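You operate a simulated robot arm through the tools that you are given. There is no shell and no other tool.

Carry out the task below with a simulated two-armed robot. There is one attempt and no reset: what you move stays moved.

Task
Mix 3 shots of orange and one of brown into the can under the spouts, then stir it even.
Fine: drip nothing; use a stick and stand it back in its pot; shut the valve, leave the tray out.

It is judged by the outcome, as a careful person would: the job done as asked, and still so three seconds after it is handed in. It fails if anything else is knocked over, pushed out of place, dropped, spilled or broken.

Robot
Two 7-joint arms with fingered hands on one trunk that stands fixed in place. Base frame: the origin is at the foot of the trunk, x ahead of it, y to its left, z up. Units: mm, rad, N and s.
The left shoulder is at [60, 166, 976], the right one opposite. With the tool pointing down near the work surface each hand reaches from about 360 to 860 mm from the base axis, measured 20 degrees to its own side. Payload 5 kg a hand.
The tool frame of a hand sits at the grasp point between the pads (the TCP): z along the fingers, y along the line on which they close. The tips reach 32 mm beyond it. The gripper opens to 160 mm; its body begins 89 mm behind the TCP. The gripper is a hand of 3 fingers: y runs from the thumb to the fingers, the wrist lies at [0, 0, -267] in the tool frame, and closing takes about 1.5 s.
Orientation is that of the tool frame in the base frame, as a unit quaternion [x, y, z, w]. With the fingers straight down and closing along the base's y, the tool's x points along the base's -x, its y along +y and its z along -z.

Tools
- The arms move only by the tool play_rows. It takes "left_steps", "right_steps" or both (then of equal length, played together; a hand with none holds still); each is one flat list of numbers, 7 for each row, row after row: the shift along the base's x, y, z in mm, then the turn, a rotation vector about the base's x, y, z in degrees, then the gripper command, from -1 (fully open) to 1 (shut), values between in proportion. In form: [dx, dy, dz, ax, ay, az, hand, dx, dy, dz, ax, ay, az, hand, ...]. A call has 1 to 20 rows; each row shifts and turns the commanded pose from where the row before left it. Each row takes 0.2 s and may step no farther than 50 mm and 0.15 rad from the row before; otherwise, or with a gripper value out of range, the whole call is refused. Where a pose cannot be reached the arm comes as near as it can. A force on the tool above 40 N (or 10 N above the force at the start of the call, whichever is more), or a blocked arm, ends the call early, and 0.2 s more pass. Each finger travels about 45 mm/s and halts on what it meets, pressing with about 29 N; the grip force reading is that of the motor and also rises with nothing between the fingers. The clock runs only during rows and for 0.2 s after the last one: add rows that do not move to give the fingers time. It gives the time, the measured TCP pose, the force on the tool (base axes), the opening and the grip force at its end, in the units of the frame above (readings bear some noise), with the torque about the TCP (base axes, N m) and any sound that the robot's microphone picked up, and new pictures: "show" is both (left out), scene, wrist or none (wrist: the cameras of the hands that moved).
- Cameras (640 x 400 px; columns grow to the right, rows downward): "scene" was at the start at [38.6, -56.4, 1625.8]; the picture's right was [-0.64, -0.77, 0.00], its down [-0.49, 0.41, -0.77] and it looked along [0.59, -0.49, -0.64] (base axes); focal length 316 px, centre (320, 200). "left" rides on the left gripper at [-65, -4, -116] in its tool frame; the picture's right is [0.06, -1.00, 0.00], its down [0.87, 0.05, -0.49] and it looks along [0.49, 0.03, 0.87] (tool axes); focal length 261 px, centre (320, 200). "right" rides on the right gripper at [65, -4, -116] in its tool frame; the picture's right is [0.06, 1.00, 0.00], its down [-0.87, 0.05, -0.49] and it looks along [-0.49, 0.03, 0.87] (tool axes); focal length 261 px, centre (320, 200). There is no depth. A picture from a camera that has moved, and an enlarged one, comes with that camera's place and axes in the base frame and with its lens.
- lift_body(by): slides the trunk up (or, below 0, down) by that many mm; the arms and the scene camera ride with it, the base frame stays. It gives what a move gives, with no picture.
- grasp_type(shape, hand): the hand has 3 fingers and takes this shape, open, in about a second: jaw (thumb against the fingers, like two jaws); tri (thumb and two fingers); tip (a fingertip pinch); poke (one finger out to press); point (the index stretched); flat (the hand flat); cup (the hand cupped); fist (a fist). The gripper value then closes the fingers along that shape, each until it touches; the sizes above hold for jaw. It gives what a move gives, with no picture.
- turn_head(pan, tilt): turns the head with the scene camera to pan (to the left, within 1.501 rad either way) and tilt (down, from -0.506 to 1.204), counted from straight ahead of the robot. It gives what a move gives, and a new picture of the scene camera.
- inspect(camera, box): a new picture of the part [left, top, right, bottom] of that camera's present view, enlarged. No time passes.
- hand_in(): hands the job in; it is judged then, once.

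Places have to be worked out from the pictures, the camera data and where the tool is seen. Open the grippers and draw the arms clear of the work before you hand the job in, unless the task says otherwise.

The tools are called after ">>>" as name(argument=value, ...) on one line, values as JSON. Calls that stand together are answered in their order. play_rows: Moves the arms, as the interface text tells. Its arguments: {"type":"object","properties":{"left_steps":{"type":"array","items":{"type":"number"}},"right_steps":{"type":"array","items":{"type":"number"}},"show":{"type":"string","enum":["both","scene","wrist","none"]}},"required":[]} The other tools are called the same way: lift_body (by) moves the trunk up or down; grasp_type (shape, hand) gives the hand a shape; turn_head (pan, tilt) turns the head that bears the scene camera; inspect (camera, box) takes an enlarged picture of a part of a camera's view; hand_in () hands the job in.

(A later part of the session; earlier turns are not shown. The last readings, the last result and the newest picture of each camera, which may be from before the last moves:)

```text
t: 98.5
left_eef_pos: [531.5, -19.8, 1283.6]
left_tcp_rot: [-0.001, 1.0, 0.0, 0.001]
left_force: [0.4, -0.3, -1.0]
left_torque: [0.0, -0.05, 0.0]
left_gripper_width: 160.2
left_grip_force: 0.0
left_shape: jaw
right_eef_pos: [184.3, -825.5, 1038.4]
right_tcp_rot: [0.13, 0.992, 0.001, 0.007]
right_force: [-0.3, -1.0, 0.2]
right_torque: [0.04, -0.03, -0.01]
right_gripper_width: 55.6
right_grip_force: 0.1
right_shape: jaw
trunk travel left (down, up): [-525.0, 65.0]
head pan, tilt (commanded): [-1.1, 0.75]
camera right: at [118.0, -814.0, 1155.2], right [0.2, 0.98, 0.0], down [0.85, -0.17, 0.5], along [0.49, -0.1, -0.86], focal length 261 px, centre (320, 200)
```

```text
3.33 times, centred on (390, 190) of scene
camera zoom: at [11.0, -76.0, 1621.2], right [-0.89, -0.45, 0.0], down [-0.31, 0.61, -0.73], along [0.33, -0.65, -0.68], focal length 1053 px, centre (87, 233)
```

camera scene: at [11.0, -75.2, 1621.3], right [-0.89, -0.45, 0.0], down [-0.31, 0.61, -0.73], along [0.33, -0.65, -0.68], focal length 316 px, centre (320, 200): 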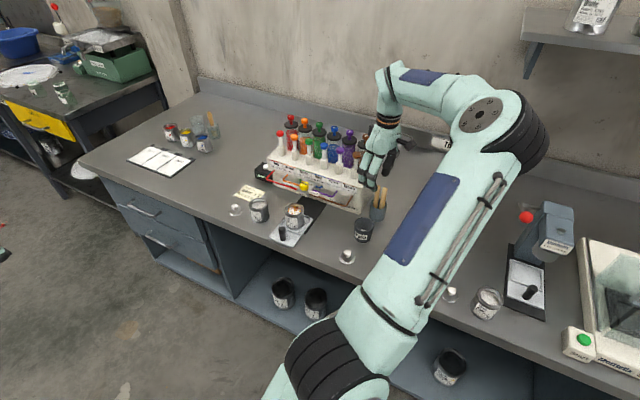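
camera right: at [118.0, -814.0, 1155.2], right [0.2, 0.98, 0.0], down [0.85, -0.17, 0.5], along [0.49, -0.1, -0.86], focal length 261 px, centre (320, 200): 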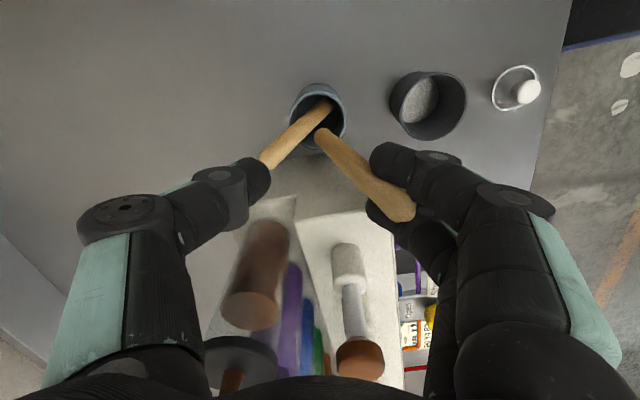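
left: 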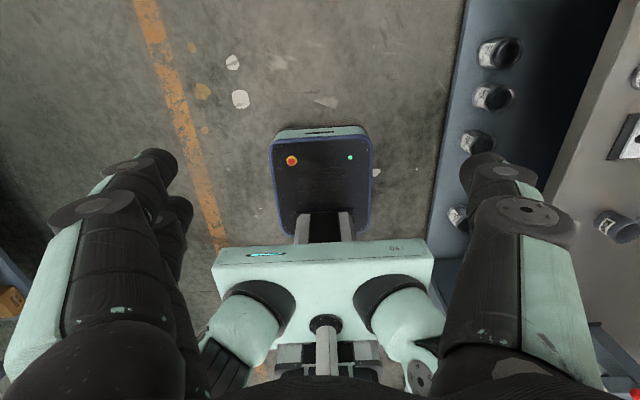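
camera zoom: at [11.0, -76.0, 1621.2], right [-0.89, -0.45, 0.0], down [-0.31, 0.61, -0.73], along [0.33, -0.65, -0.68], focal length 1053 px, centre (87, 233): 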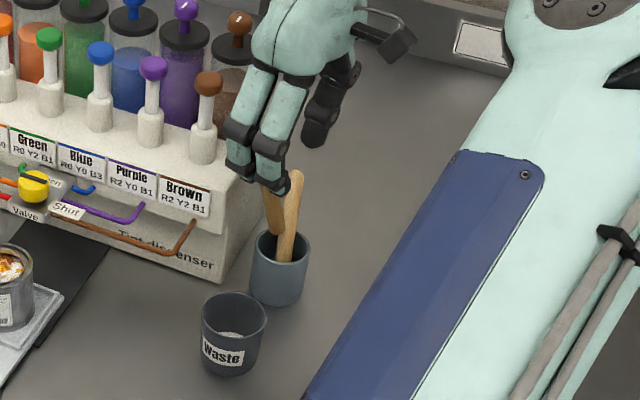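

The left stick is still in the pot, while the stick I want is wedged between the two fingers and has come up with the hand, its lower end just above the pot. Over the pot is the safe place to secure it: I close the thumb slowly to clamp it.

>>> play_rows(right_steps=[0, 0, 0, 0, 0, 0, 0.4, 0, 0, 0, 0, 0, 0, 0.5, 0, 0, 0, 0, 0, 0, 0.6, 0, 0, 0, 0, 0, 0, 0.6], show="wrist")

>>> inspect(camera="right", box=[220, 60, 420, 220])

>>> inspect(camera="scene", box=[340, 130, 440, 250])

```text
t: 99.5
left_eef_pos: [531.0, -18.2, 1283.9]
left_tcp_rot: [-0.001, 1.0, 0.0, 0.0]
left_force: [-0.2, -0.3, -0.1]
left_torque: [-0.01, 0.0, -0.04]
left_gripper_width: 159.8
left_grip_force: 0.1
left_shape: jaw
right_eef_pos: [183.4, -826.6, 1039.4]
right_tcp_rot: [0.131, 0.991, 0.0, 0.006]
right_force: [-0.6, -0.9, 0.7]
right_torque: [0.03, -0.04, -0.03]
right_gripper_width: 32.6
right_grip_force: 0.1
right_shape: jaw
trunk travel left (down, up): [-525.0, 65.0]
head pan, tilt (commanded): [-1.1, 0.75]
camera right: at [118.0, -813.6, 1155.3], right [0.2, 0.98, 0.0], down [0.85, -0.17, 0.5], along [0.49, -0.1, -0.86], focal length 261 px, centre (320, 200)
```

right: 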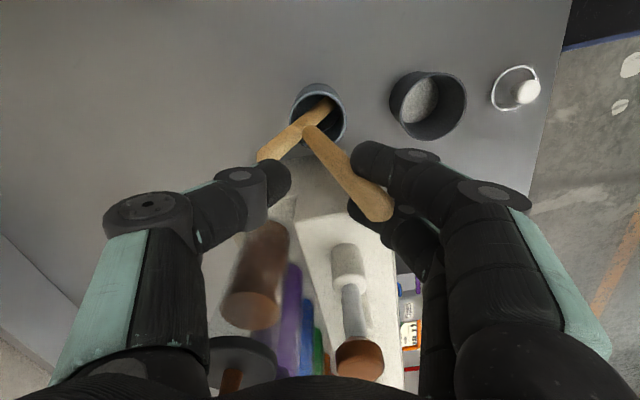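

```text
2.50 times, centred on (320, 140) of right
camera zoom: at [118.0, -813.6, 1155.3], right [0.2, 0.98, 0.0], down [0.85, -0.17, 0.5], along [0.49, -0.1, -0.86], focal length 652 px, centre (320, 350)
```

zoom: 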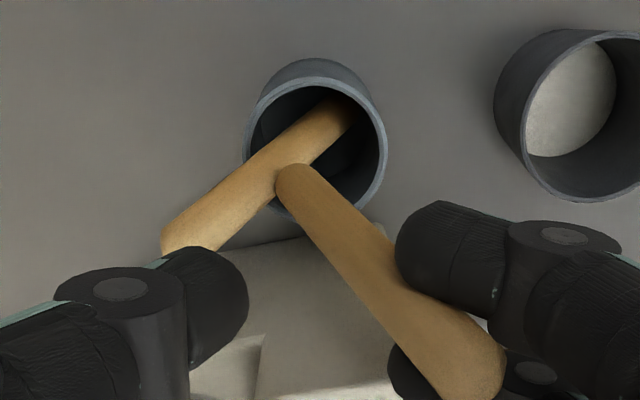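

```text
3.33 times, centred on (390, 190) of scene
camera zoom: at [11.0, -75.5, 1621.3], right [-0.89, -0.45, 0.0], down [-0.31, 0.61, -0.73], along [0.33, -0.65, -0.68], focal length 1053 px, centre (87, 233)
```

zoom: 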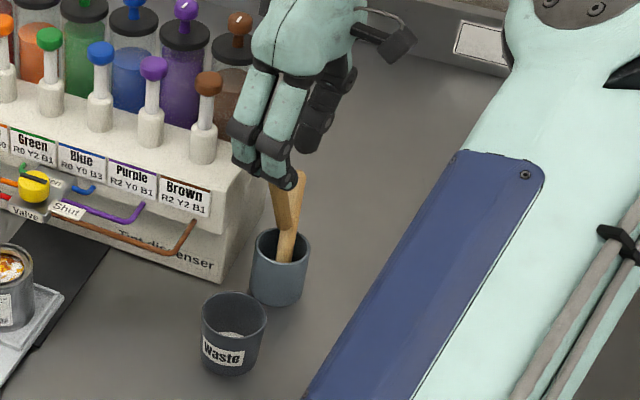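

It stays with the fingers. I close fully to clamp it.

>>> play_rows(right_steps=[0, 0, 0, 0, 0, 0, 0.7, 0, 0, 0, 0, 0, 0, 0.8, 0, 0, 0, 0, 0, 0, 0.9, 0, 0, 0, 0, 0, 0, 1, 0, 0, 0, 0, 0, 0, 1], show="wrist")

>>> inspect(camera="right", box=[220, 60, 420, 220])

>>> inspect(camera="scene", box=[340, 130, 440, 250])

```text
t: 100.7
left_eef_pos: [532.1, -18.4, 1284.6]
left_tcp_rot: [-0.001, 1.0, -0.001, 0.001]
left_force: [0.0, 0.0, 0.2]
left_torque: [-0.01, -0.01, 0.0]
left_gripper_width: 159.8
left_grip_force: 0.2
left_shape: jaw
right_eef_pos: [184.1, -825.6, 1039.2]
right_tcp_rot: [0.131, 0.991, -0.001, 0.006]
right_force: [0.4, -1.1, 0.9]
right_torque: [0.02, -0.02, 0.0]
right_gripper_width: 0.0
right_grip_force: 29.0
right_shape: jaw
trunk travel left (down, up): [-525.0, 65.0]
head pan, tilt (commanded): [-1.1, 0.75]
camera right: at [117.9, -813.7, 1155.2], right [0.2, 0.98, 0.0], down [0.85, -0.17, 0.5], along [0.49, -0.1, -0.86], focal length 261 px, centre (320, 200)
```

right: 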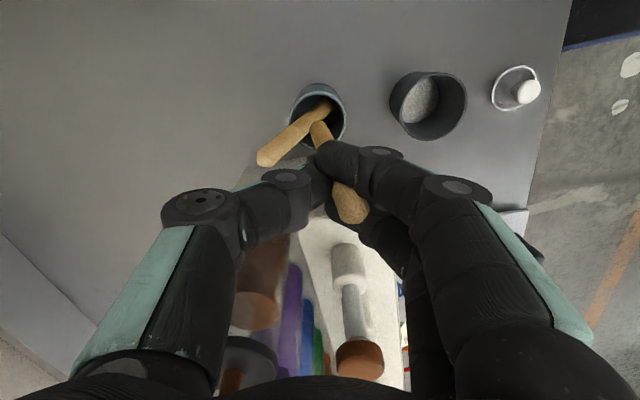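

```text
2.50 times, centred on (320, 140) of right
camera zoom: at [117.9, -813.7, 1155.2], right [0.2, 0.98, 0.0], down [0.85, -0.17, 0.5], along [0.49, -0.1, -0.86], focal length 652 px, centre (320, 350)
```

zoom: 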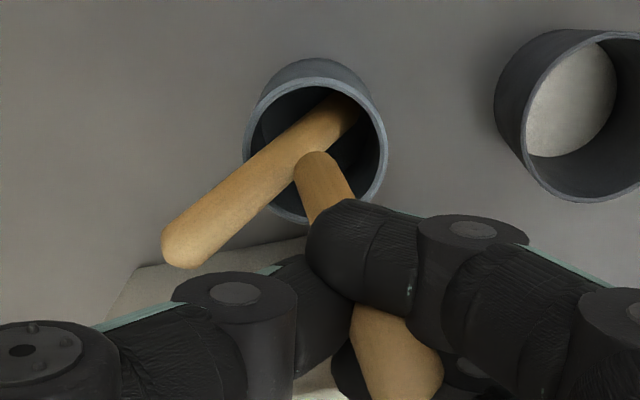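

```text
3.33 times, centred on (390, 190) of scene
camera zoom: at [11.0, -75.7, 1621.3], right [-0.89, -0.45, 0.0], down [-0.31, 0.61, -0.73], along [0.33, -0.65, -0.68], focal length 1053 px, centre (87, 233)
```

zoom: 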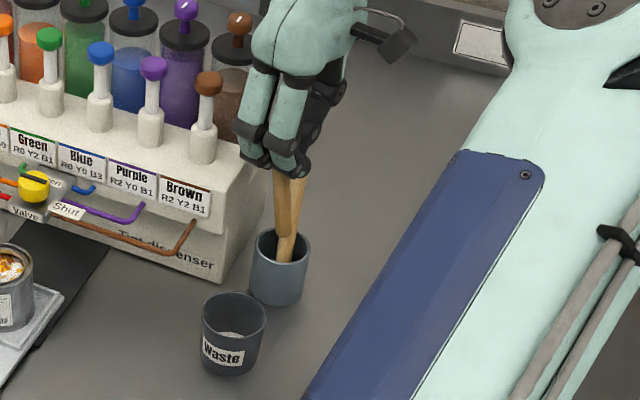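

The stick is clamped in the groove between the two fingers and the thumb, leaning only ~11°. It may wedge there on release, so I first use the free left hand, up in the air, to see how other hand shapes move the fingers.

>>> grasp_type(shape="tri", hand="left")

>>> inspect(camera="left", box=[0, 0, 640, 400])

>>> inspect(camera="right", box=[220, 60, 420, 220])

```text
t: 101.6
left_eef_pos: [531.2, -18.9, 1284.5]
left_tcp_rot: [-0.001, 1.0, 0.0, 0.0]
left_force: [0.3, 0.2, 0.3]
left_torque: [0.02, 0.01, 0.03]
left_gripper_width: 159.8
left_grip_force: 0.0
left_shape: tri
right_eef_pos: [182.9, -825.5, 1039.4]
right_tcp_rot: [0.131, 0.991, 0.0, 0.007]
right_force: [0.0, 0.3, 0.2]
right_torque: [-0.01, -0.04, 0.0]
right_gripper_width: 0.0
right_grip_force: 28.9
right_shape: jaw
trunk travel left (down, up): [-525.0, 65.0]
head pan, tilt (commanded): [-1.1, 0.75]
```

```text
1.00 times, centred on (320, 200) of left (not enlarged: the box is as wide or as high as the picture)
camera zoom: at [596.5, -22.5, 1399.5], right [-0.06, -1.0, 0.0], down [-0.87, 0.05, 0.49], along [-0.49, 0.03, -0.87], focal length 261 px, centre (320, 200)
```

zoom: 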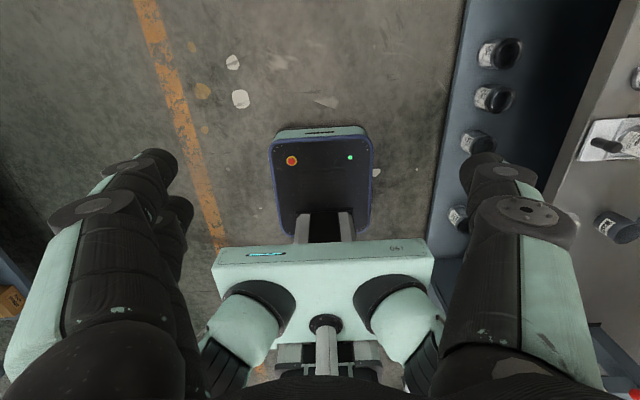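

```text
2.50 times, centred on (320, 140) of right
camera zoom: at [118.0, -813.7, 1155.2], right [0.2, 0.98, 0.0], down [0.85, -0.17, 0.5], along [0.49, -0.1, -0.86], focal length 652 px, centre (320, 350)
```

zoom: 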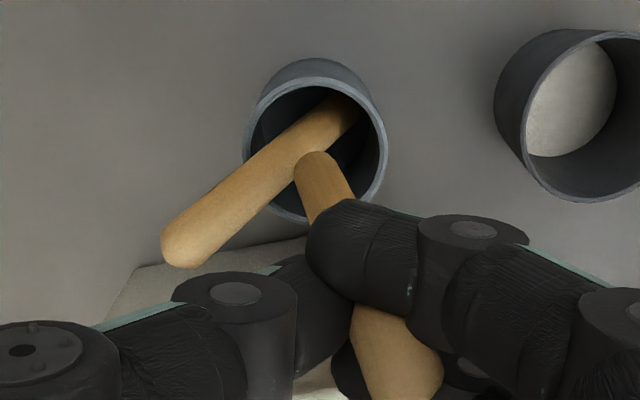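

Tri looks the same as jaw. I try "point" and "flat" on the left hand.

>>> grasp_type(shape="point", hand="left")

>>> inspect(camera="left", box=[0, 0, 640, 400])

>>> grasp_type(shape="flat", hand="left")

>>> inspect(camera="left", box=[0, 0, 640, 400])

```text
t: 102.5
left_eef_pos: [532.3, -17.8, 1284.2]
left_tcp_rot: [0.0, 1.0, 0.0, -0.001]
left_force: [0.2, -0.2, 0.0]
left_torque: [-0.01, -0.02, -0.01]
left_gripper_width: 0.0
left_grip_force: 0.1
left_shape: point
right_eef_pos: [184.5, -824.8, 1038.7]
right_tcp_rot: [0.131, 0.991, 0.0, 0.006]
right_force: [-0.1, -0.9, -1.0]
right_torque: [-0.01, -0.06, 0.02]
right_gripper_width: 0.1
right_grip_force: 29.6
right_shape: jaw
trunk travel left (down, up): [-525.0, 65.0]
head pan, tilt (commanded): [-1.1, 0.75]
```

```text
1.00 times, centred on (320, 200) of left (not enlarged: the box is as wide or as high as the picture)
camera zoom: at [596.5, -22.6, 1399.5], right [-0.06, -1.0, 0.0], down [-0.87, 0.05, 0.49], along [-0.49, 0.03, -0.87], focal length 261 px, centre (320, 200)
```

zoom: 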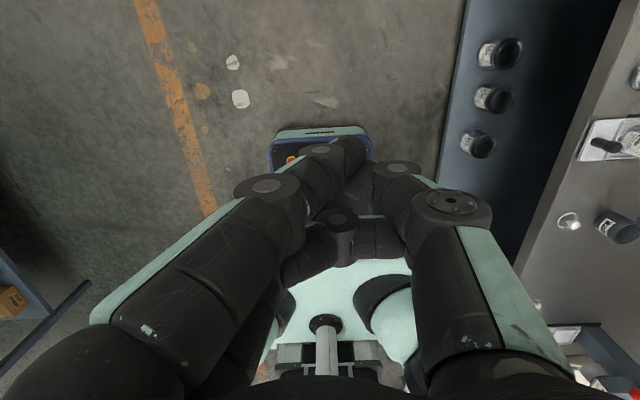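

```text
t: 103.4
left_eef_pos: [530.8, -17.7, 1284.2]
left_tcp_rot: [-0.001, 1.0, -0.001, 0.0]
left_force: [-0.3, 1.1, -0.6]
left_torque: [0.03, 0.0, 0.0]
left_gripper_width: 152.5
left_grip_force: 0.0
left_shape: flat
right_eef_pos: [182.9, -824.6, 1039.5]
right_tcp_rot: [0.131, 0.991, 0.0, 0.007]
right_force: [0.6, -0.5, 0.5]
right_torque: [0.02, 0.01, 0.03]
right_gripper_width: 0.2
right_grip_force: 29.2
right_shape: jaw
trunk travel left (down, up): [-525.0, 65.0]
head pan, tilt (commanded): [-1.1, 0.75]
```

```text
1.00 times, centred on (320, 200) of left (not enlarged: the box is as wide or as high as the picture)
camera zoom: at [596.5, -22.5, 1399.5], right [-0.06, -1.0, 0.0], down [-0.87, 0.05, 0.49], along [-0.49, 0.03, -0.87], focal length 261 px, centre (320, 200)
```

zoom: 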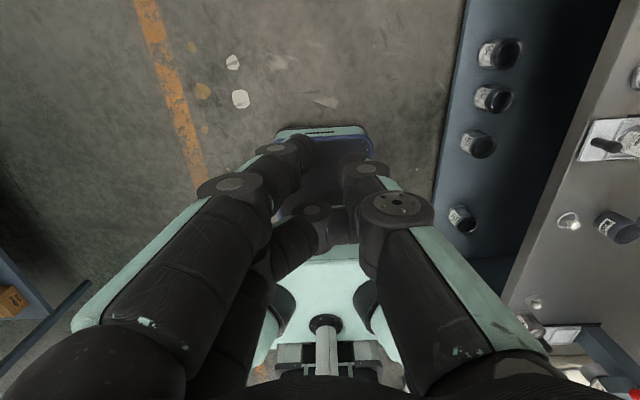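

"Point" would shear the two fingers apart, so I have a release method if the stick stays wedged. I restore the left hand, then raise the stick slightly above the pot to verify the grip is firm.

>>> grasp_type(shape="jaw", hand="left")

>>> play_rows(right_steps=[0, 0, 6, 0, 0, 0, 1, 0, 0, 8, 0, 0, 0, 1, 0, 0, 8, 0, 0, 0, 1, 0, 0, 8, 0, 0, 0, 1], show="wrist")

>>> inspect(camera="right", box=[220, 60, 420, 220])

>>> inspect(camera="scene", box=[340, 130, 440, 250])

```text
t: 104.3
left_eef_pos: [531.4, -18.3, 1283.5]
left_tcp_rot: [-0.001, 1.0, 0.0, 0.0]
left_force: [-0.7, 0.4, -0.3]
left_torque: [-0.01, 0.01, -0.05]
left_gripper_width: 160.2
left_grip_force: 0.1
left_shape: jaw
right_eef_pos: [183.5, -824.7, 1039.7]
right_tcp_rot: [0.131, 0.991, 0.0, 0.006]
right_force: [-0.1, -0.3, 0.3]
right_torque: [0.0, 0.02, 0.03]
right_gripper_width: 0.1
right_grip_force: 28.9
right_shape: jaw
trunk travel left (down, up): [-525.0, 65.0]
head pan, tilt (commanded): [-1.1, 0.75]
```

```text
t: 105.3
left_eef_pos: [530.8, -18.4, 1283.5]
left_tcp_rot: [0.0, 1.0, 0.001, 0.0]
left_force: [0.2, -0.2, 0.2]
left_torque: [0.02, 0.04, -0.01]
left_gripper_width: 159.9
left_grip_force: 0.1
left_shape: jaw
right_eef_pos: [183.7, -824.8, 1069.6]
right_tcp_rot: [0.131, 0.991, 0.0, 0.007]
right_force: [-0.8, 0.0, 0.1]
right_torque: [0.02, 0.0, 0.03]
right_gripper_width: 0.0
right_grip_force: 29.1
right_shape: jaw
trunk travel left (down, up): [-525.0, 65.0]
head pan, tilt (commanded): [-1.1, 0.75]
camera right: at [118.5, -813.5, 1185.3], right [0.2, 0.98, 0.0], down [0.85, -0.17, 0.5], along [0.49, -0.1, -0.86], focal length 261 px, centre (320, 200)
```

right: 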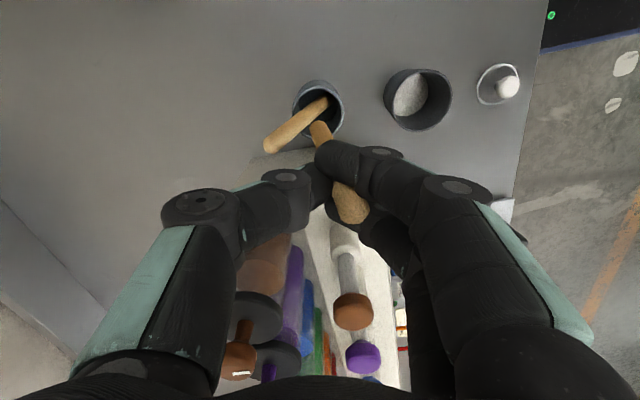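

```text
2.50 times, centred on (320, 140) of right
camera zoom: at [118.5, -813.5, 1185.3], right [0.2, 0.98, 0.0], down [0.85, -0.17, 0.5], along [0.49, -0.1, -0.86], focal length 652 px, centre (320, 350)
```

zoom: 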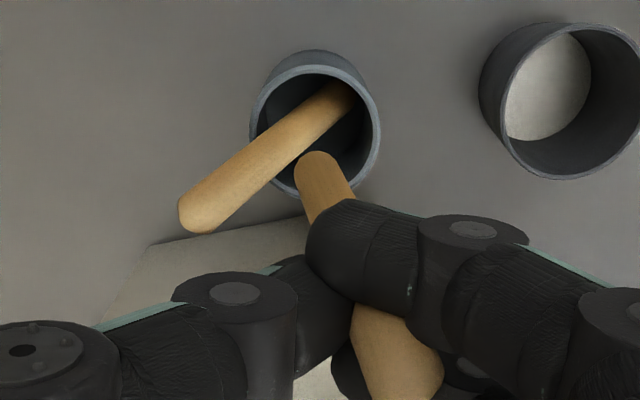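

```text
3.33 times, centred on (390, 190) of scene
camera zoom: at [11.0, -75.5, 1621.3], right [-0.89, -0.45, 0.0], down [-0.31, 0.61, -0.73], along [0.33, -0.65, -0.68], focal length 1053 px, centre (87, 233)
```

zoom: 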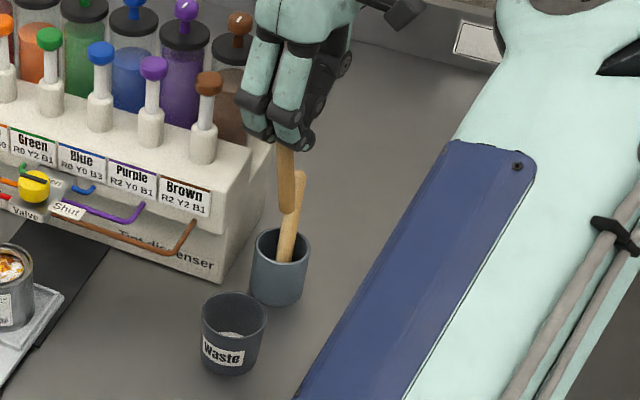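

The stick holds rigidly (same place in the picture), its lower end ≈122 mm below the TCP. I carry it out from the pot and across in front of the dispenser to the can, tilting ~11° to make it vertical.

>>> play_rows(right_steps=[0, 37, 5, 0, 0, 0, 1, 0, 37, 5, 0, 0, 0, 1, 0, 37, 5, 0, 0, 0, 1, 0, 37, 0, 0, 0, 0, 1, 30, 0, 0, 0, 0, 0, 1, 40, 0, 0, 3.95, -3.65, 0, 1, 40, 0, 0, 3.95, -3.65, 0, 1, 40, 0, 0, 0, 0, 0, 1, 30, 0, 0, 0, 0, 0, 1])

>>> inspect(camera="right", box=[220, 60, 420, 220])

>>> inspect(camera="scene", box=[250, 110, 390, 260])

```text
t: 107.3
left_eef_pos: [531.5, -18.8, 1284.0]
left_tcp_rot: [-0.001, 1.0, 0.0, 0.001]
left_force: [1.0, -0.4, 0.3]
left_torque: [0.03, 0.02, -0.02]
left_gripper_width: 160.0
left_grip_force: 0.0
left_shape: jaw
right_eef_pos: [367.0, -677.2, 1083.5]
right_tcp_rot: [0.13, 0.987, 0.078, 0.06]
right_force: [0.1, -0.6, -0.4]
right_torque: [-0.02, 0.03, -0.03]
right_gripper_width: 0.2
right_grip_force: 29.5
right_shape: jaw
trunk travel left (down, up): [-525.0, 65.0]
head pan, tilt (commanded): [-1.1, 0.75]
camera scene: at [11.8, -76.2, 1621.2], right [-0.89, -0.45, 0.0], down [-0.31, 0.61, -0.73], along [0.33, -0.65, -0.68], focal length 316 px, centre (320, 200)
camera right: at [285.7, -681.3, 1190.9], right [0.19, 0.97, 0.16], down [0.78, -0.25, 0.58], along [0.6, 0.02, -0.8], focal length 261 px, centre (320, 200)
```

scene: 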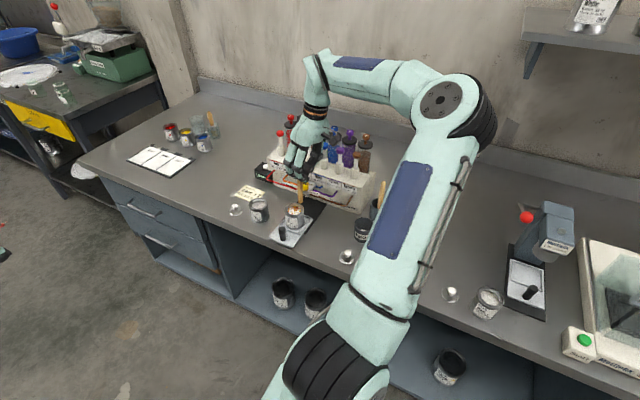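
right: 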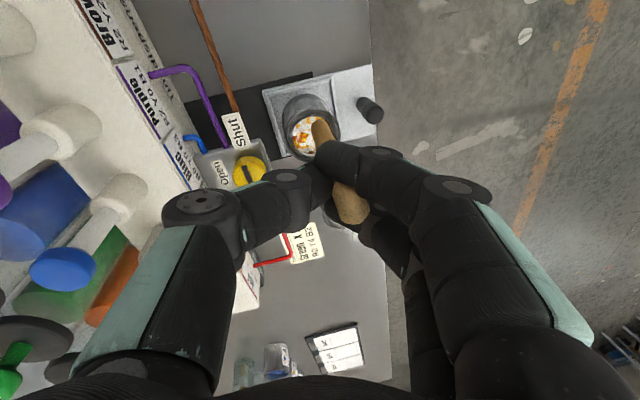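

```text
2.50 times, centred on (320, 140) of right
camera zoom: at [285.7, -681.3, 1190.9], right [0.19, 0.97, 0.16], down [0.78, -0.25, 0.58], along [0.6, 0.02, -0.8], focal length 652 px, centre (320, 350)
```

zoom: 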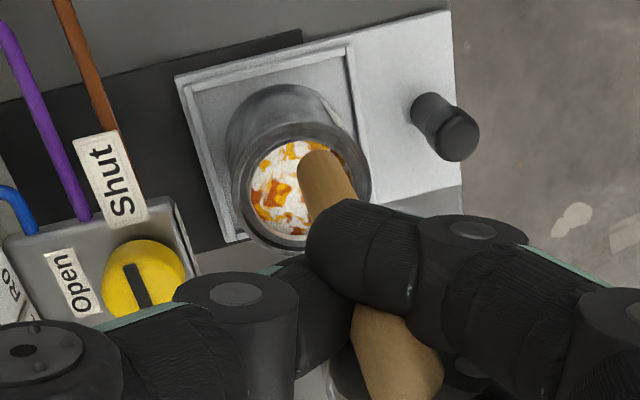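

```text
2.67 times, centred on (320, 185) of scene
camera zoom: at [11.8, -76.2, 1621.2], right [-0.89, -0.45, 0.0], down [-0.31, 0.61, -0.73], along [0.33, -0.65, -0.68], focal length 843 px, centre (320, 240)
```

zoom: 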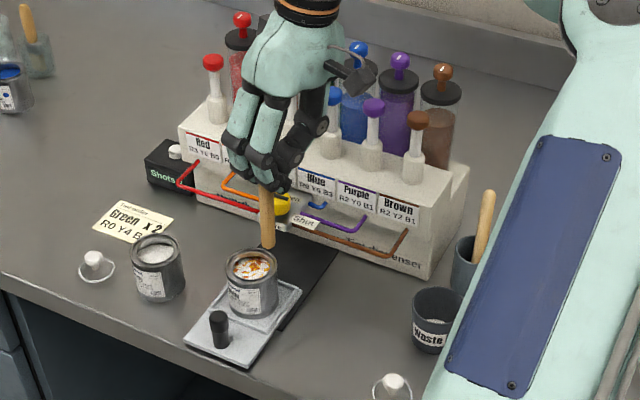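

The stick hangs vertically, its end ≈[375,-662,962]; the can centre is [398.5,-664]. I shift 23 mm in x and check alignment before going in.

>>> play_rows(right_steps=[12, -1, 0, 0, 0, 0, 1, 11.5, -1, 0, 0, 0, 0, 1, 0, 0, 0, 0, 0, 0, 1], show="wrist")

>>> inspect(camera="right", box=[240, 60, 400, 200])

>>> inspect(camera="scene", box=[260, 160, 340, 250])

```text
t: 108.1
left_eef_pos: [531.8, -18.5, 1284.0]
left_tcp_rot: [-0.001, 1.0, -0.001, 0.001]
left_force: [-0.1, -0.4, 0.4]
left_torque: [-0.01, -0.01, 0.01]
left_gripper_width: 160.3
left_grip_force: 0.0
left_shape: jaw
right_eef_pos: [386.8, -679.3, 1083.7]
right_tcp_rot: [0.132, 0.987, 0.077, 0.059]
right_force: [0.3, 0.3, -1.1]
right_torque: [0.03, -0.01, 0.02]
right_gripper_width: 0.0
right_grip_force: 29.1
right_shape: jaw
trunk travel left (down, up): [-525.0, 65.0]
head pan, tilt (commanded): [-1.1, 0.75]
camera right: at [308.1, -683.1, 1191.7], right [0.19, 0.97, 0.16], down [0.78, -0.25, 0.58], along [0.6, 0.02, -0.8], focal length 261 px, centre (320, 200)
```

right: 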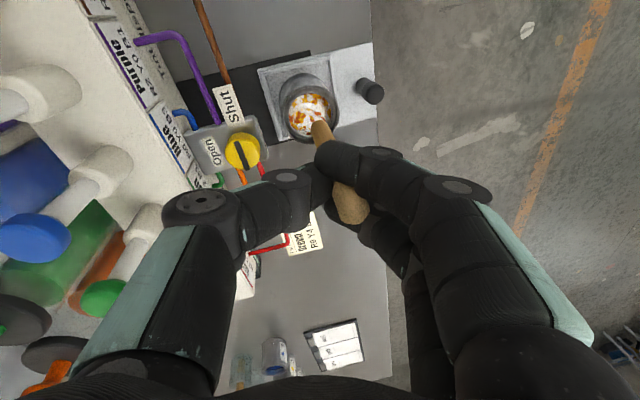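

```text
2.86 times, centred on (320, 130) of right
camera zoom: at [308.1, -683.1, 1191.7], right [0.19, 0.97, 0.16], down [0.78, -0.25, 0.58], along [0.6, 0.02, -0.8], focal length 745 px, centre (320, 400)
```

zoom: 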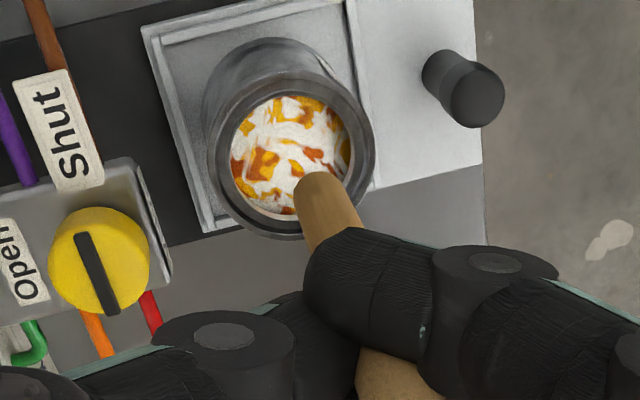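

```text
4.44 times, centred on (300, 205) of scene
camera zoom: at [11.0, -75.7, 1621.3], right [-0.89, -0.45, 0.0], down [-0.31, 0.61, -0.73], along [0.33, -0.65, -0.68], focal length 1404 px, centre (409, 178)
```

zoom: 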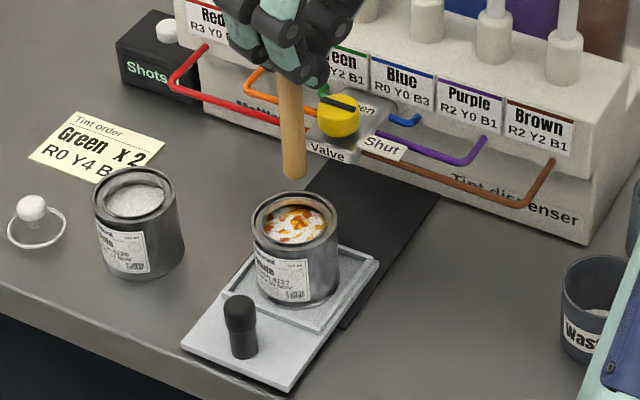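

The stick lines up with the can's opening within a couple of millimetres. I lower it until its end is just above the rim and check again.

>>> play_rows(right_steps=[-1, -0.5, -10, 0, 0, 0, 1, 0, 0, -10, 0, 0, 0, 1, 0, 0, -10, 0, 0, 0, 1, 0, 0, 0, 0, 0, 0, 1], show="wrist")

>>> inspect(camera="right", box=[240, 60, 400, 200])

>>> inspect(camera="scene", box=[260, 160, 340, 250])

```text
t: 109.1
left_eef_pos: [532.0, -17.7, 1283.0]
left_tcp_rot: [-0.001, 1.0, 0.0, 0.0]
left_force: [1.2, -0.6, 0.4]
left_torque: [0.0, 0.0, 0.01]
left_gripper_width: 160.1
left_grip_force: 0.0
left_shape: jaw
right_eef_pos: [385.6, -680.1, 1055.9]
right_tcp_rot: [0.13, 0.987, 0.077, 0.06]
right_force: [1.0, -0.3, 0.1]
right_torque: [0.02, -0.02, -0.01]
right_gripper_width: 0.0
right_grip_force: 28.8
right_shape: jaw
trunk travel left (down, up): [-525.0, 65.0]
head pan, tilt (commanded): [-1.1, 0.75]
camera right: at [306.4, -683.5, 1162.0], right [0.19, 0.97, 0.16], down [0.78, -0.25, 0.58], along [0.6, 0.02, -0.8], focal length 261 px, centre (320, 200)
```

right: 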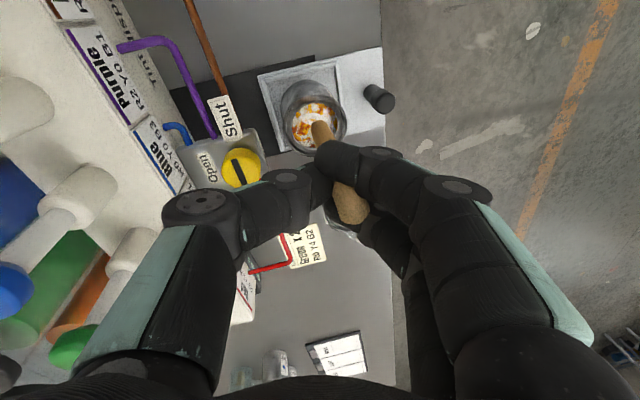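

```text
2.86 times, centred on (320, 130) of right
camera zoom: at [306.4, -683.5, 1162.0], right [0.19, 0.97, 0.16], down [0.78, -0.25, 0.58], along [0.6, 0.02, -0.8], focal length 745 px, centre (320, 400)
```

zoom: 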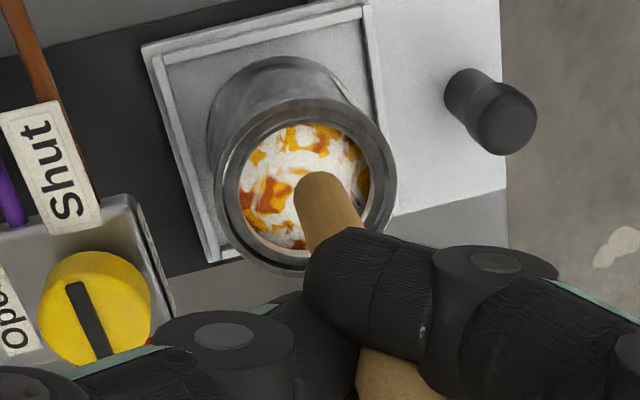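

```text
4.44 times, centred on (300, 205) of scene
camera zoom: at [11.0, -75.4, 1621.3], right [-0.89, -0.45, 0.0], down [-0.31, 0.61, -0.73], along [0.33, -0.65, -0.68], focal length 1404 px, centre (409, 178)
```

zoom: 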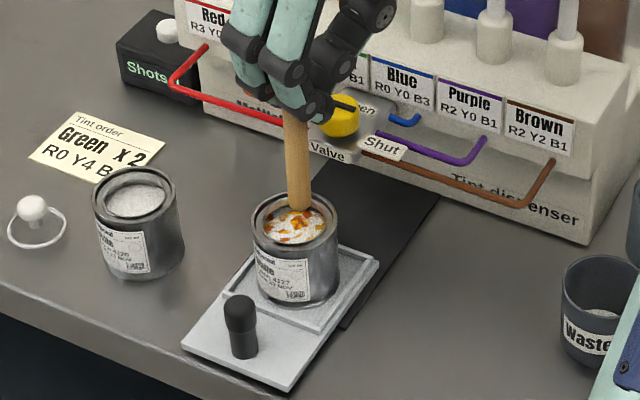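

Centred within ~3 mm. I lower the stick into the paint slowly, to about 8 mm above the can's bottom.

>>> play_rows(right_steps=[1.5, 0, -6, 0, 0, 0, 1, 0, 0, -6, 0, 0, 0, 1, 0, 0, -5, 0, 0, 0, 1, 0, 0, -5, 0, 0, 0, 1, 0, 0, -5, 0, 0, 0, 1, 0, 0, -5, 0, 0, 0, 1, 0, 0, -5, 0, 0, 0, 1, 0, 0, -5, 0, 0, 0, 1, 0, 0, -4, 0, 0, 0, 1, 0, 0, -3, 0, 0, 0, 1], show="wrist")

>>> inspect(camera="right", box=[240, 60, 400, 200])

>>> inspect(camera="scene", box=[260, 160, 340, 250])

```text
t: 111.3
left_eef_pos: [532.3, -19.5, 1285.1]
left_tcp_rot: [-0.001, 1.0, 0.0, 0.0]
left_force: [-1.1, 0.7, 0.7]
left_torque: [0.0, 0.02, -0.01]
left_gripper_width: 159.9
left_grip_force: 0.2
left_shape: jaw
right_eef_pos: [387.0, -679.7, 1004.6]
right_tcp_rot: [0.131, 0.987, 0.077, 0.06]
right_force: [0.5, -0.5, 0.0]
right_torque: [0.0, -0.02, 0.0]
right_gripper_width: 0.0
right_grip_force: 29.1
right_shape: jaw
trunk travel left (down, up): [-525.0, 65.0]
head pan, tilt (commanded): [-1.1, 0.75]
camera right: at [307.9, -683.5, 1112.7], right [0.19, 0.97, 0.16], down [0.78, -0.25, 0.58], along [0.6, 0.02, -0.8], focal length 261 px, centre (320, 200)
```

right: 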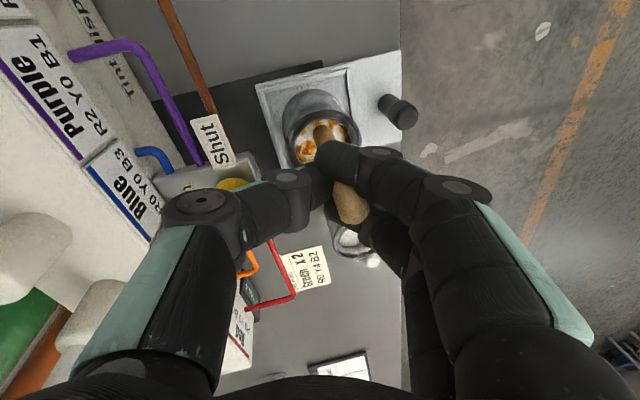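

```text
2.86 times, centred on (320, 130) of right
camera zoom: at [307.9, -683.5, 1112.7], right [0.19, 0.97, 0.16], down [0.78, -0.25, 0.58], along [0.6, 0.02, -0.8], focal length 745 px, centre (320, 400)
```

zoom: 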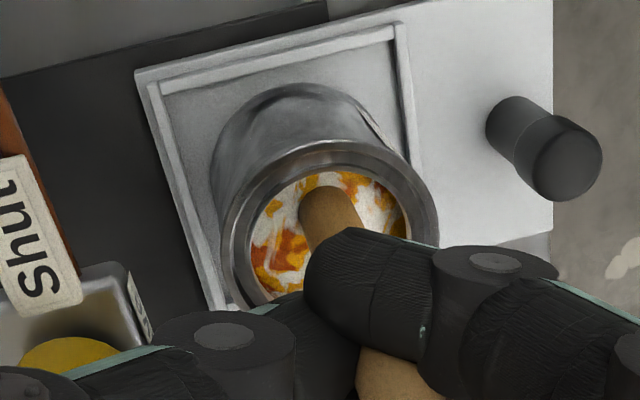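

```text
4.44 times, centred on (300, 205) of scene
camera zoom: at [11.0, -75.7, 1621.3], right [-0.89, -0.45, 0.0], down [-0.31, 0.61, -0.73], along [0.33, -0.65, -0.68], focal length 1404 px, centre (409, 178)
```

zoom: 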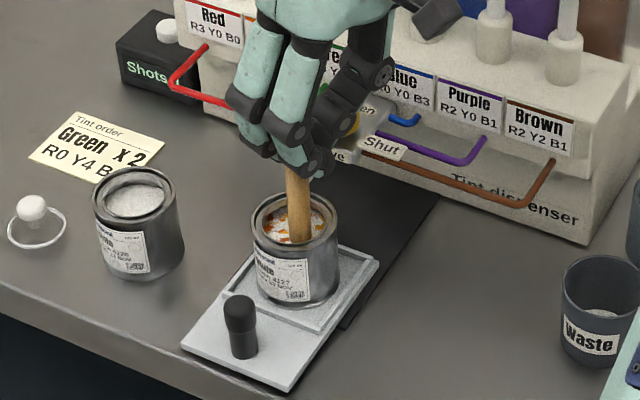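

>>> inspect(camera="right", box=[280, 90, 370, 170])

>>> inspect(camera="scene", box=[280, 185, 320, 235])

```text
5.00 times, centred on (325, 130) of right
camera zoom: at [307.9, -683.5, 1112.7], right [0.19, 0.97, 0.16], down [0.78, -0.25, 0.58], along [0.6, 0.02, -0.8], focal length 1303 px, centre (295, 550)
```

zoom: 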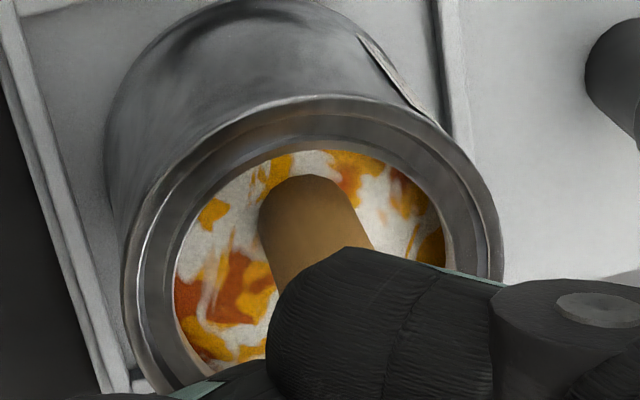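

```text
8.00 times, centred on (300, 210) of scene
camera zoom: at [11.0, -75.7, 1621.3], right [-0.89, -0.45, 0.0], down [-0.31, 0.61, -0.73], along [0.33, -0.65, -0.68], focal length 2528 px, centre (480, 120)
```

zoom: 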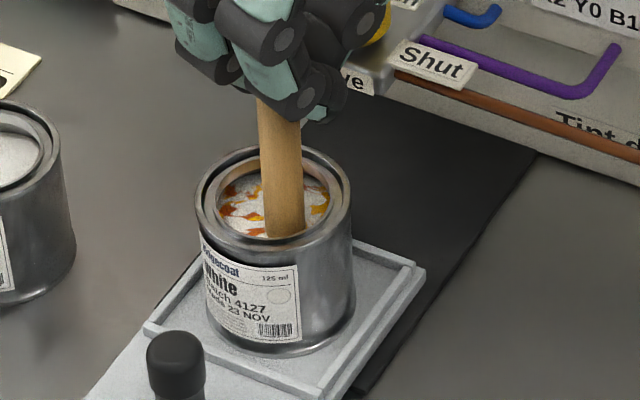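

The stick is in the paint, about central. I lower 5 mm more, shift out to a 10 mm radius and stir one gentle turn.

>>> play_rows(right_steps=[2, -1, -3, 0, 0, 0, 1, 0, 0, -2, 0, 0, 0, 1, 5, 0, 0, 0, 0, 0, 1, 5, 0, 0, 0, 0, 0, 1, -1.34, 5, 0, 0, 0, 0, 1, -3.66, 3.66, 0, 0, 0, 0, 1, -5, 1.34, 0, 0, 0, 0, 1, -5, -1.34, 0, 0, 0, 0, 1, -3.66, -3.66, 0, 0, 0, 0, 1, -1.34, -5, 0, 0, 0, 0, 1, 1.34, -5, 0, 0, 0, 0, 1, 3.66, -3.66, 0, 0, 0, 0, 1, 5, -1.34, 0, 0, 0, 0, 1, 5, 1.34, 0, 0, 0, 0, 1, 3.66, 3.66, 0, 0, 0, 0, 1, 1.34, 5, 0, 0, 0, 0, 1], show="wrist")

>>> inspect(camera="right", box=[280, 80, 370, 160])

>>> inspect(camera="scene", box=[270, 170, 330, 245])

```text
t: 114.7
left_eef_pos: [531.3, -17.9, 1283.6]
left_tcp_rot: [-0.001, 1.0, 0.0, -0.001]
left_force: [0.0, 0.3, -0.5]
left_torque: [0.02, 0.03, -0.01]
left_gripper_width: 160.1
left_grip_force: 0.1
left_shape: jaw
right_eef_pos: [398.8, -679.9, 1000.0]
right_tcp_rot: [0.131, 0.987, 0.077, 0.06]
right_force: [0.8, 0.0, 0.5]
right_torque: [-0.01, -0.01, 0.0]
right_gripper_width: 0.0
right_grip_force: 29.3
right_shape: jaw
trunk travel left (down, up): [-525.0, 65.0]
head pan, tilt (commanded): [-1.1, 0.75]
camera right: at [319.6, -684.5, 1107.7], right [0.19, 0.97, 0.16], down [0.78, -0.25, 0.58], along [0.6, 0.02, -0.8], focal length 261 px, centre (320, 200)
```

right: 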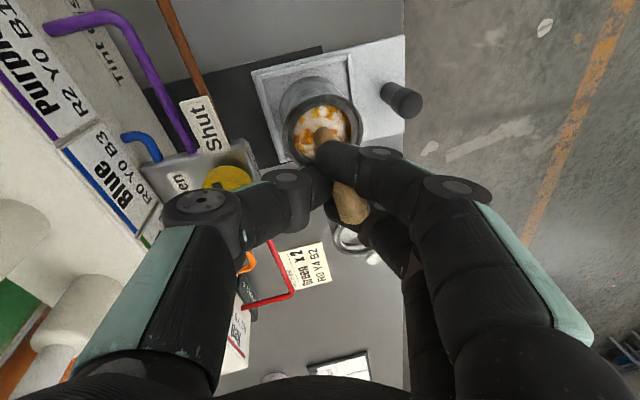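

```text
5.00 times, centred on (325, 120) of right
camera zoom: at [319.6, -684.5, 1107.7], right [0.19, 0.97, 0.16], down [0.78, -0.25, 0.58], along [0.6, 0.02, -0.8], focal length 1303 px, centre (295, 600)
```

zoom: 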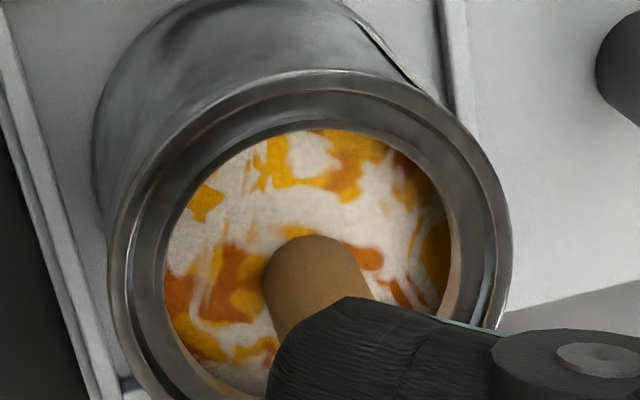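

```text
5.33 times, centred on (300, 208) of scene
camera zoom: at [11.0, -75.5, 1621.3], right [-0.89, -0.45, 0.0], down [-0.31, 0.61, -0.73], along [0.33, -0.65, -0.68], focal length 1685 px, centre (427, 160)
```

zoom: 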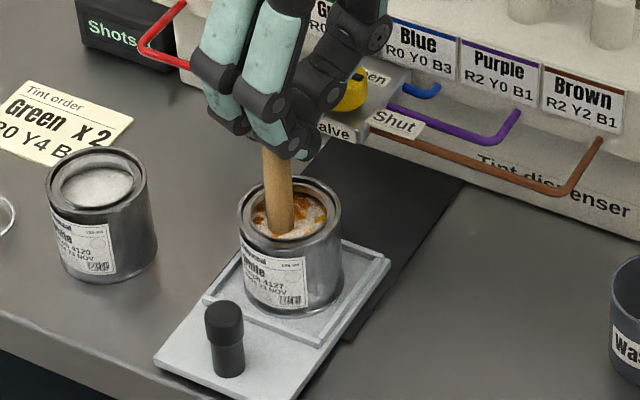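

The colours are blending and nothing touches. I keep stirring: two turns per call.

>>> play_rows(right_steps=[-1.91, 5.88, 0, 0, 0, 0, 1, -5, 3.63, 0, 0, 0, 0, 1, -6.18, 0, 0, 0, 0, 0, 1, -5, -3.63, 0, 0, 0, 0, 1, -1.91, -5.88, 0, 0, 0, 0, 1, 1.91, -5.88, 0, 0, 0, 0, 1, 5, -3.63, 0, 0, 0, 0, 1, 6.18, 0, 0, 0, 0, 0, 1, 5, 3.63, 0, 0, 0, 0, 1, 1.91, 5.88, 0, 0, 0, 0, 1, -1.91, 5.88, 0, 0, 0, 0, 1, -5, 3.63, 0, 0, 0, 0, 1, -6.18, 0, 0, 0, 0, 0, 1, -5, -3.63, 0, 0, 0, 0, 1, -1.91, -5.88, 0, 0, 0, 0, 1, 1.91, -5.88, 0, 0, 0, 0, 1, 5, -3.63, 0, 0, 0, 0, 1, 6.18, 0, 0, 0, 0, 0, 1, 5, 3.63, 0, 0, 0, 0, 1, 1.91, 5.88, 0, 0, 0, 0, 1], show="wrist")

>>> inspect(camera="right", box=[280, 80, 370, 160])

```text
t: 118.9
left_eef_pos: [531.5, -17.9, 1282.7]
left_tcp_rot: [-0.001, 1.0, 0.0, 0.001]
left_force: [-0.6, 0.0, 0.6]
left_torque: [-0.01, 0.03, -0.02]
left_gripper_width: 160.0
left_grip_force: 0.1
left_shape: jaw
right_eef_pos: [399.3, -680.1, 1001.1]
right_tcp_rot: [0.131, 0.987, 0.077, 0.059]
right_force: [0.3, 0.5, 0.4]
right_torque: [-0.03, 0.03, -0.01]
right_gripper_width: 0.0
right_grip_force: 29.3
right_shape: jaw
trunk travel left (down, up): [-525.0, 65.0]
head pan, tilt (commanded): [-1.1, 0.75]
camera right: at [319.8, -684.3, 1107.9], right [0.19, 0.97, 0.16], down [0.78, -0.25, 0.58], along [0.6, 0.02, -0.8], focal length 261 px, centre (320, 200)
```

right: 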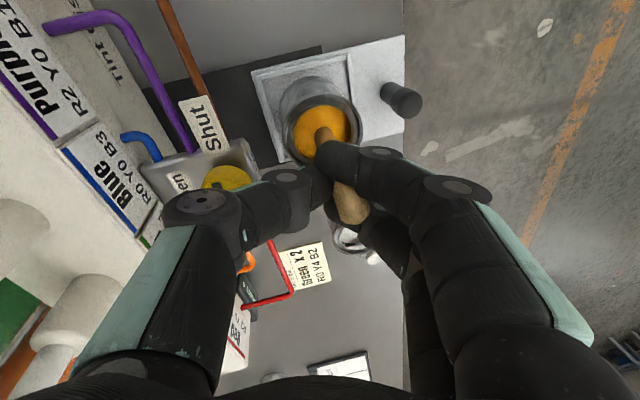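

```text
5.00 times, centred on (325, 120) of right
camera zoom: at [319.8, -684.3, 1107.9], right [0.19, 0.97, 0.16], down [0.78, -0.25, 0.58], along [0.6, 0.02, -0.8], focal length 1303 px, centre (295, 600)
```

zoom: 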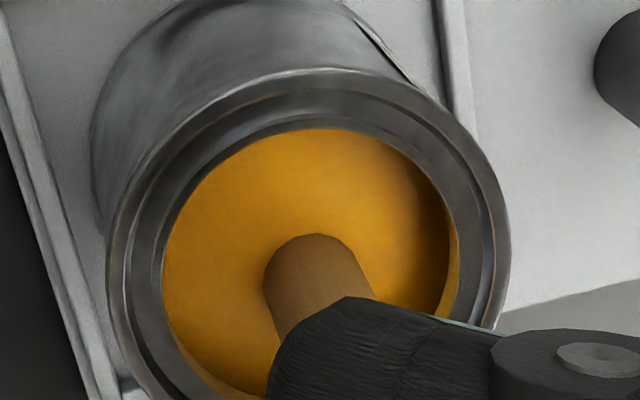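

The paint has turned an even orange-brown. I give it two more turns to be sure.

>>> play_rows(right_steps=[-1.91, 5.88, 0, 0, 0, 0, 1, -5, 3.63, 0, 0, 0, 0, 1, -6.18, 0, 0, 0, 0, 0, 1, -5, -3.63, 0, 0, 0, 0, 1, -1.91, -5.88, 0, 0, 0, 0, 1, 1.91, -5.88, 0, 0, 0, 0, 1, 5, -3.63, 0, 0, 0, 0, 1, 6.18, 0, 0, 0, 0, 0, 1, 5, 3.63, 0, 0, 0, 0, 1, 1.91, 5.88, 0, 0, 0, 0, 1, -1.91, 5.88, 0, 0, 0, 0, 1, -5, 3.63, 0, 0, 0, 0, 1, -6.18, 0, 0, 0, 0, 0, 1, -5, -3.63, 0, 0, 0, 0, 1, -1.91, -5.88, 0, 0, 0, 0, 1, 1.91, -5.88, 0, 0, 0, 0, 1, 5, -3.63, 0, 0, 0, 0, 1, 6.18, 0, 0, 0, 0, 0, 1, 5, 3.63, 0, 0, 0, 0, 1, 1.91, 5.88, 0, 0, 0, 0, 1], show="wrist")

>>> inspect(camera="right", box=[280, 80, 370, 160])

>>> inspect(camera="scene", box=[270, 170, 330, 245])

```text
t: 123.1
left_eef_pos: [531.9, -17.5, 1283.9]
left_tcp_rot: [-0.001, 1.0, 0.0, 0.0]
left_force: [-0.4, -1.2, -0.6]
left_torque: [0.0, 0.0, 0.01]
left_gripper_width: 160.1
left_grip_force: 0.0
left_shape: jaw
right_eef_pos: [399.2, -681.0, 1001.3]
right_tcp_rot: [0.131, 0.987, 0.078, 0.059]
right_force: [0.1, 1.2, -0.4]
right_torque: [-0.01, -0.01, -0.01]
right_gripper_width: 0.1
right_grip_force: 28.8
right_shape: jaw
trunk travel left (down, up): [-525.0, 65.0]
head pan, tilt (commanded): [-1.1, 0.75]
camera right: at [320.1, -684.4, 1108.2], right [0.19, 0.97, 0.16], down [0.78, -0.25, 0.58], along [0.6, 0.02, -0.8], focal length 261 px, centre (320, 200)
```

right: 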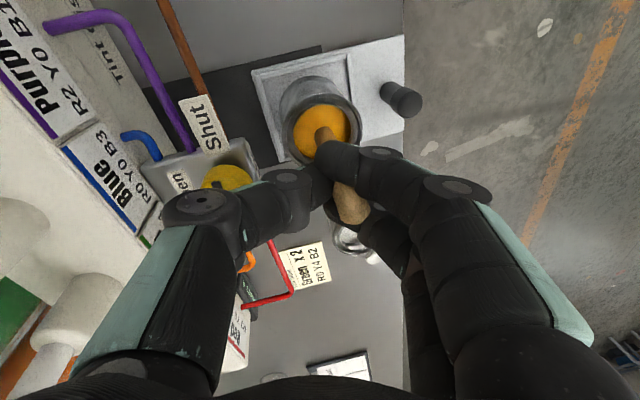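

```text
5.00 times, centred on (325, 120) of right
camera zoom: at [320.1, -684.4, 1108.2], right [0.19, 0.97, 0.16], down [0.78, -0.25, 0.58], along [0.6, 0.02, -0.8], focal length 1303 px, centre (295, 600)
```

zoom: 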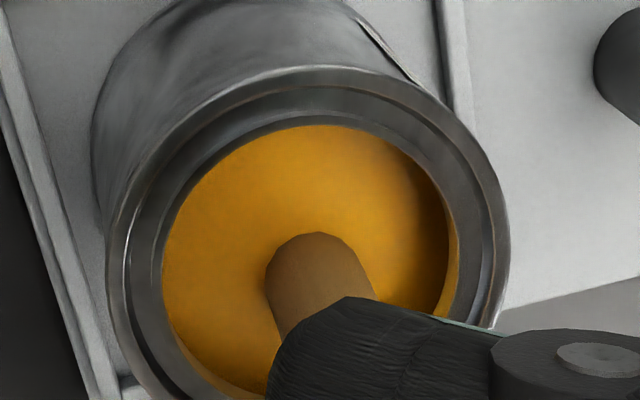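

```text
5.33 times, centred on (300, 208) of scene
camera zoom: at [11.0, -75.5, 1621.3], right [-0.89, -0.45, 0.0], down [-0.31, 0.61, -0.73], along [0.33, -0.65, -0.68], focal length 1685 px, centre (427, 160)
```

zoom: 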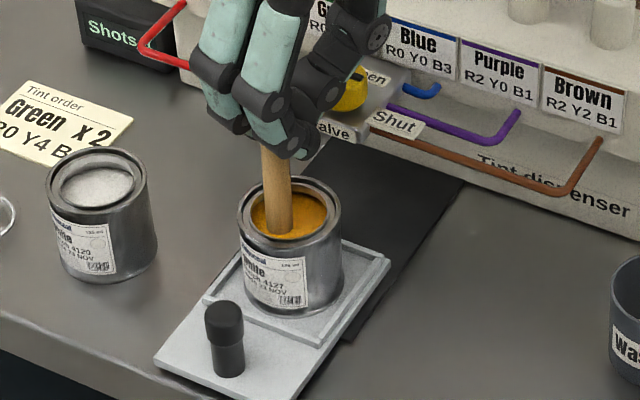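

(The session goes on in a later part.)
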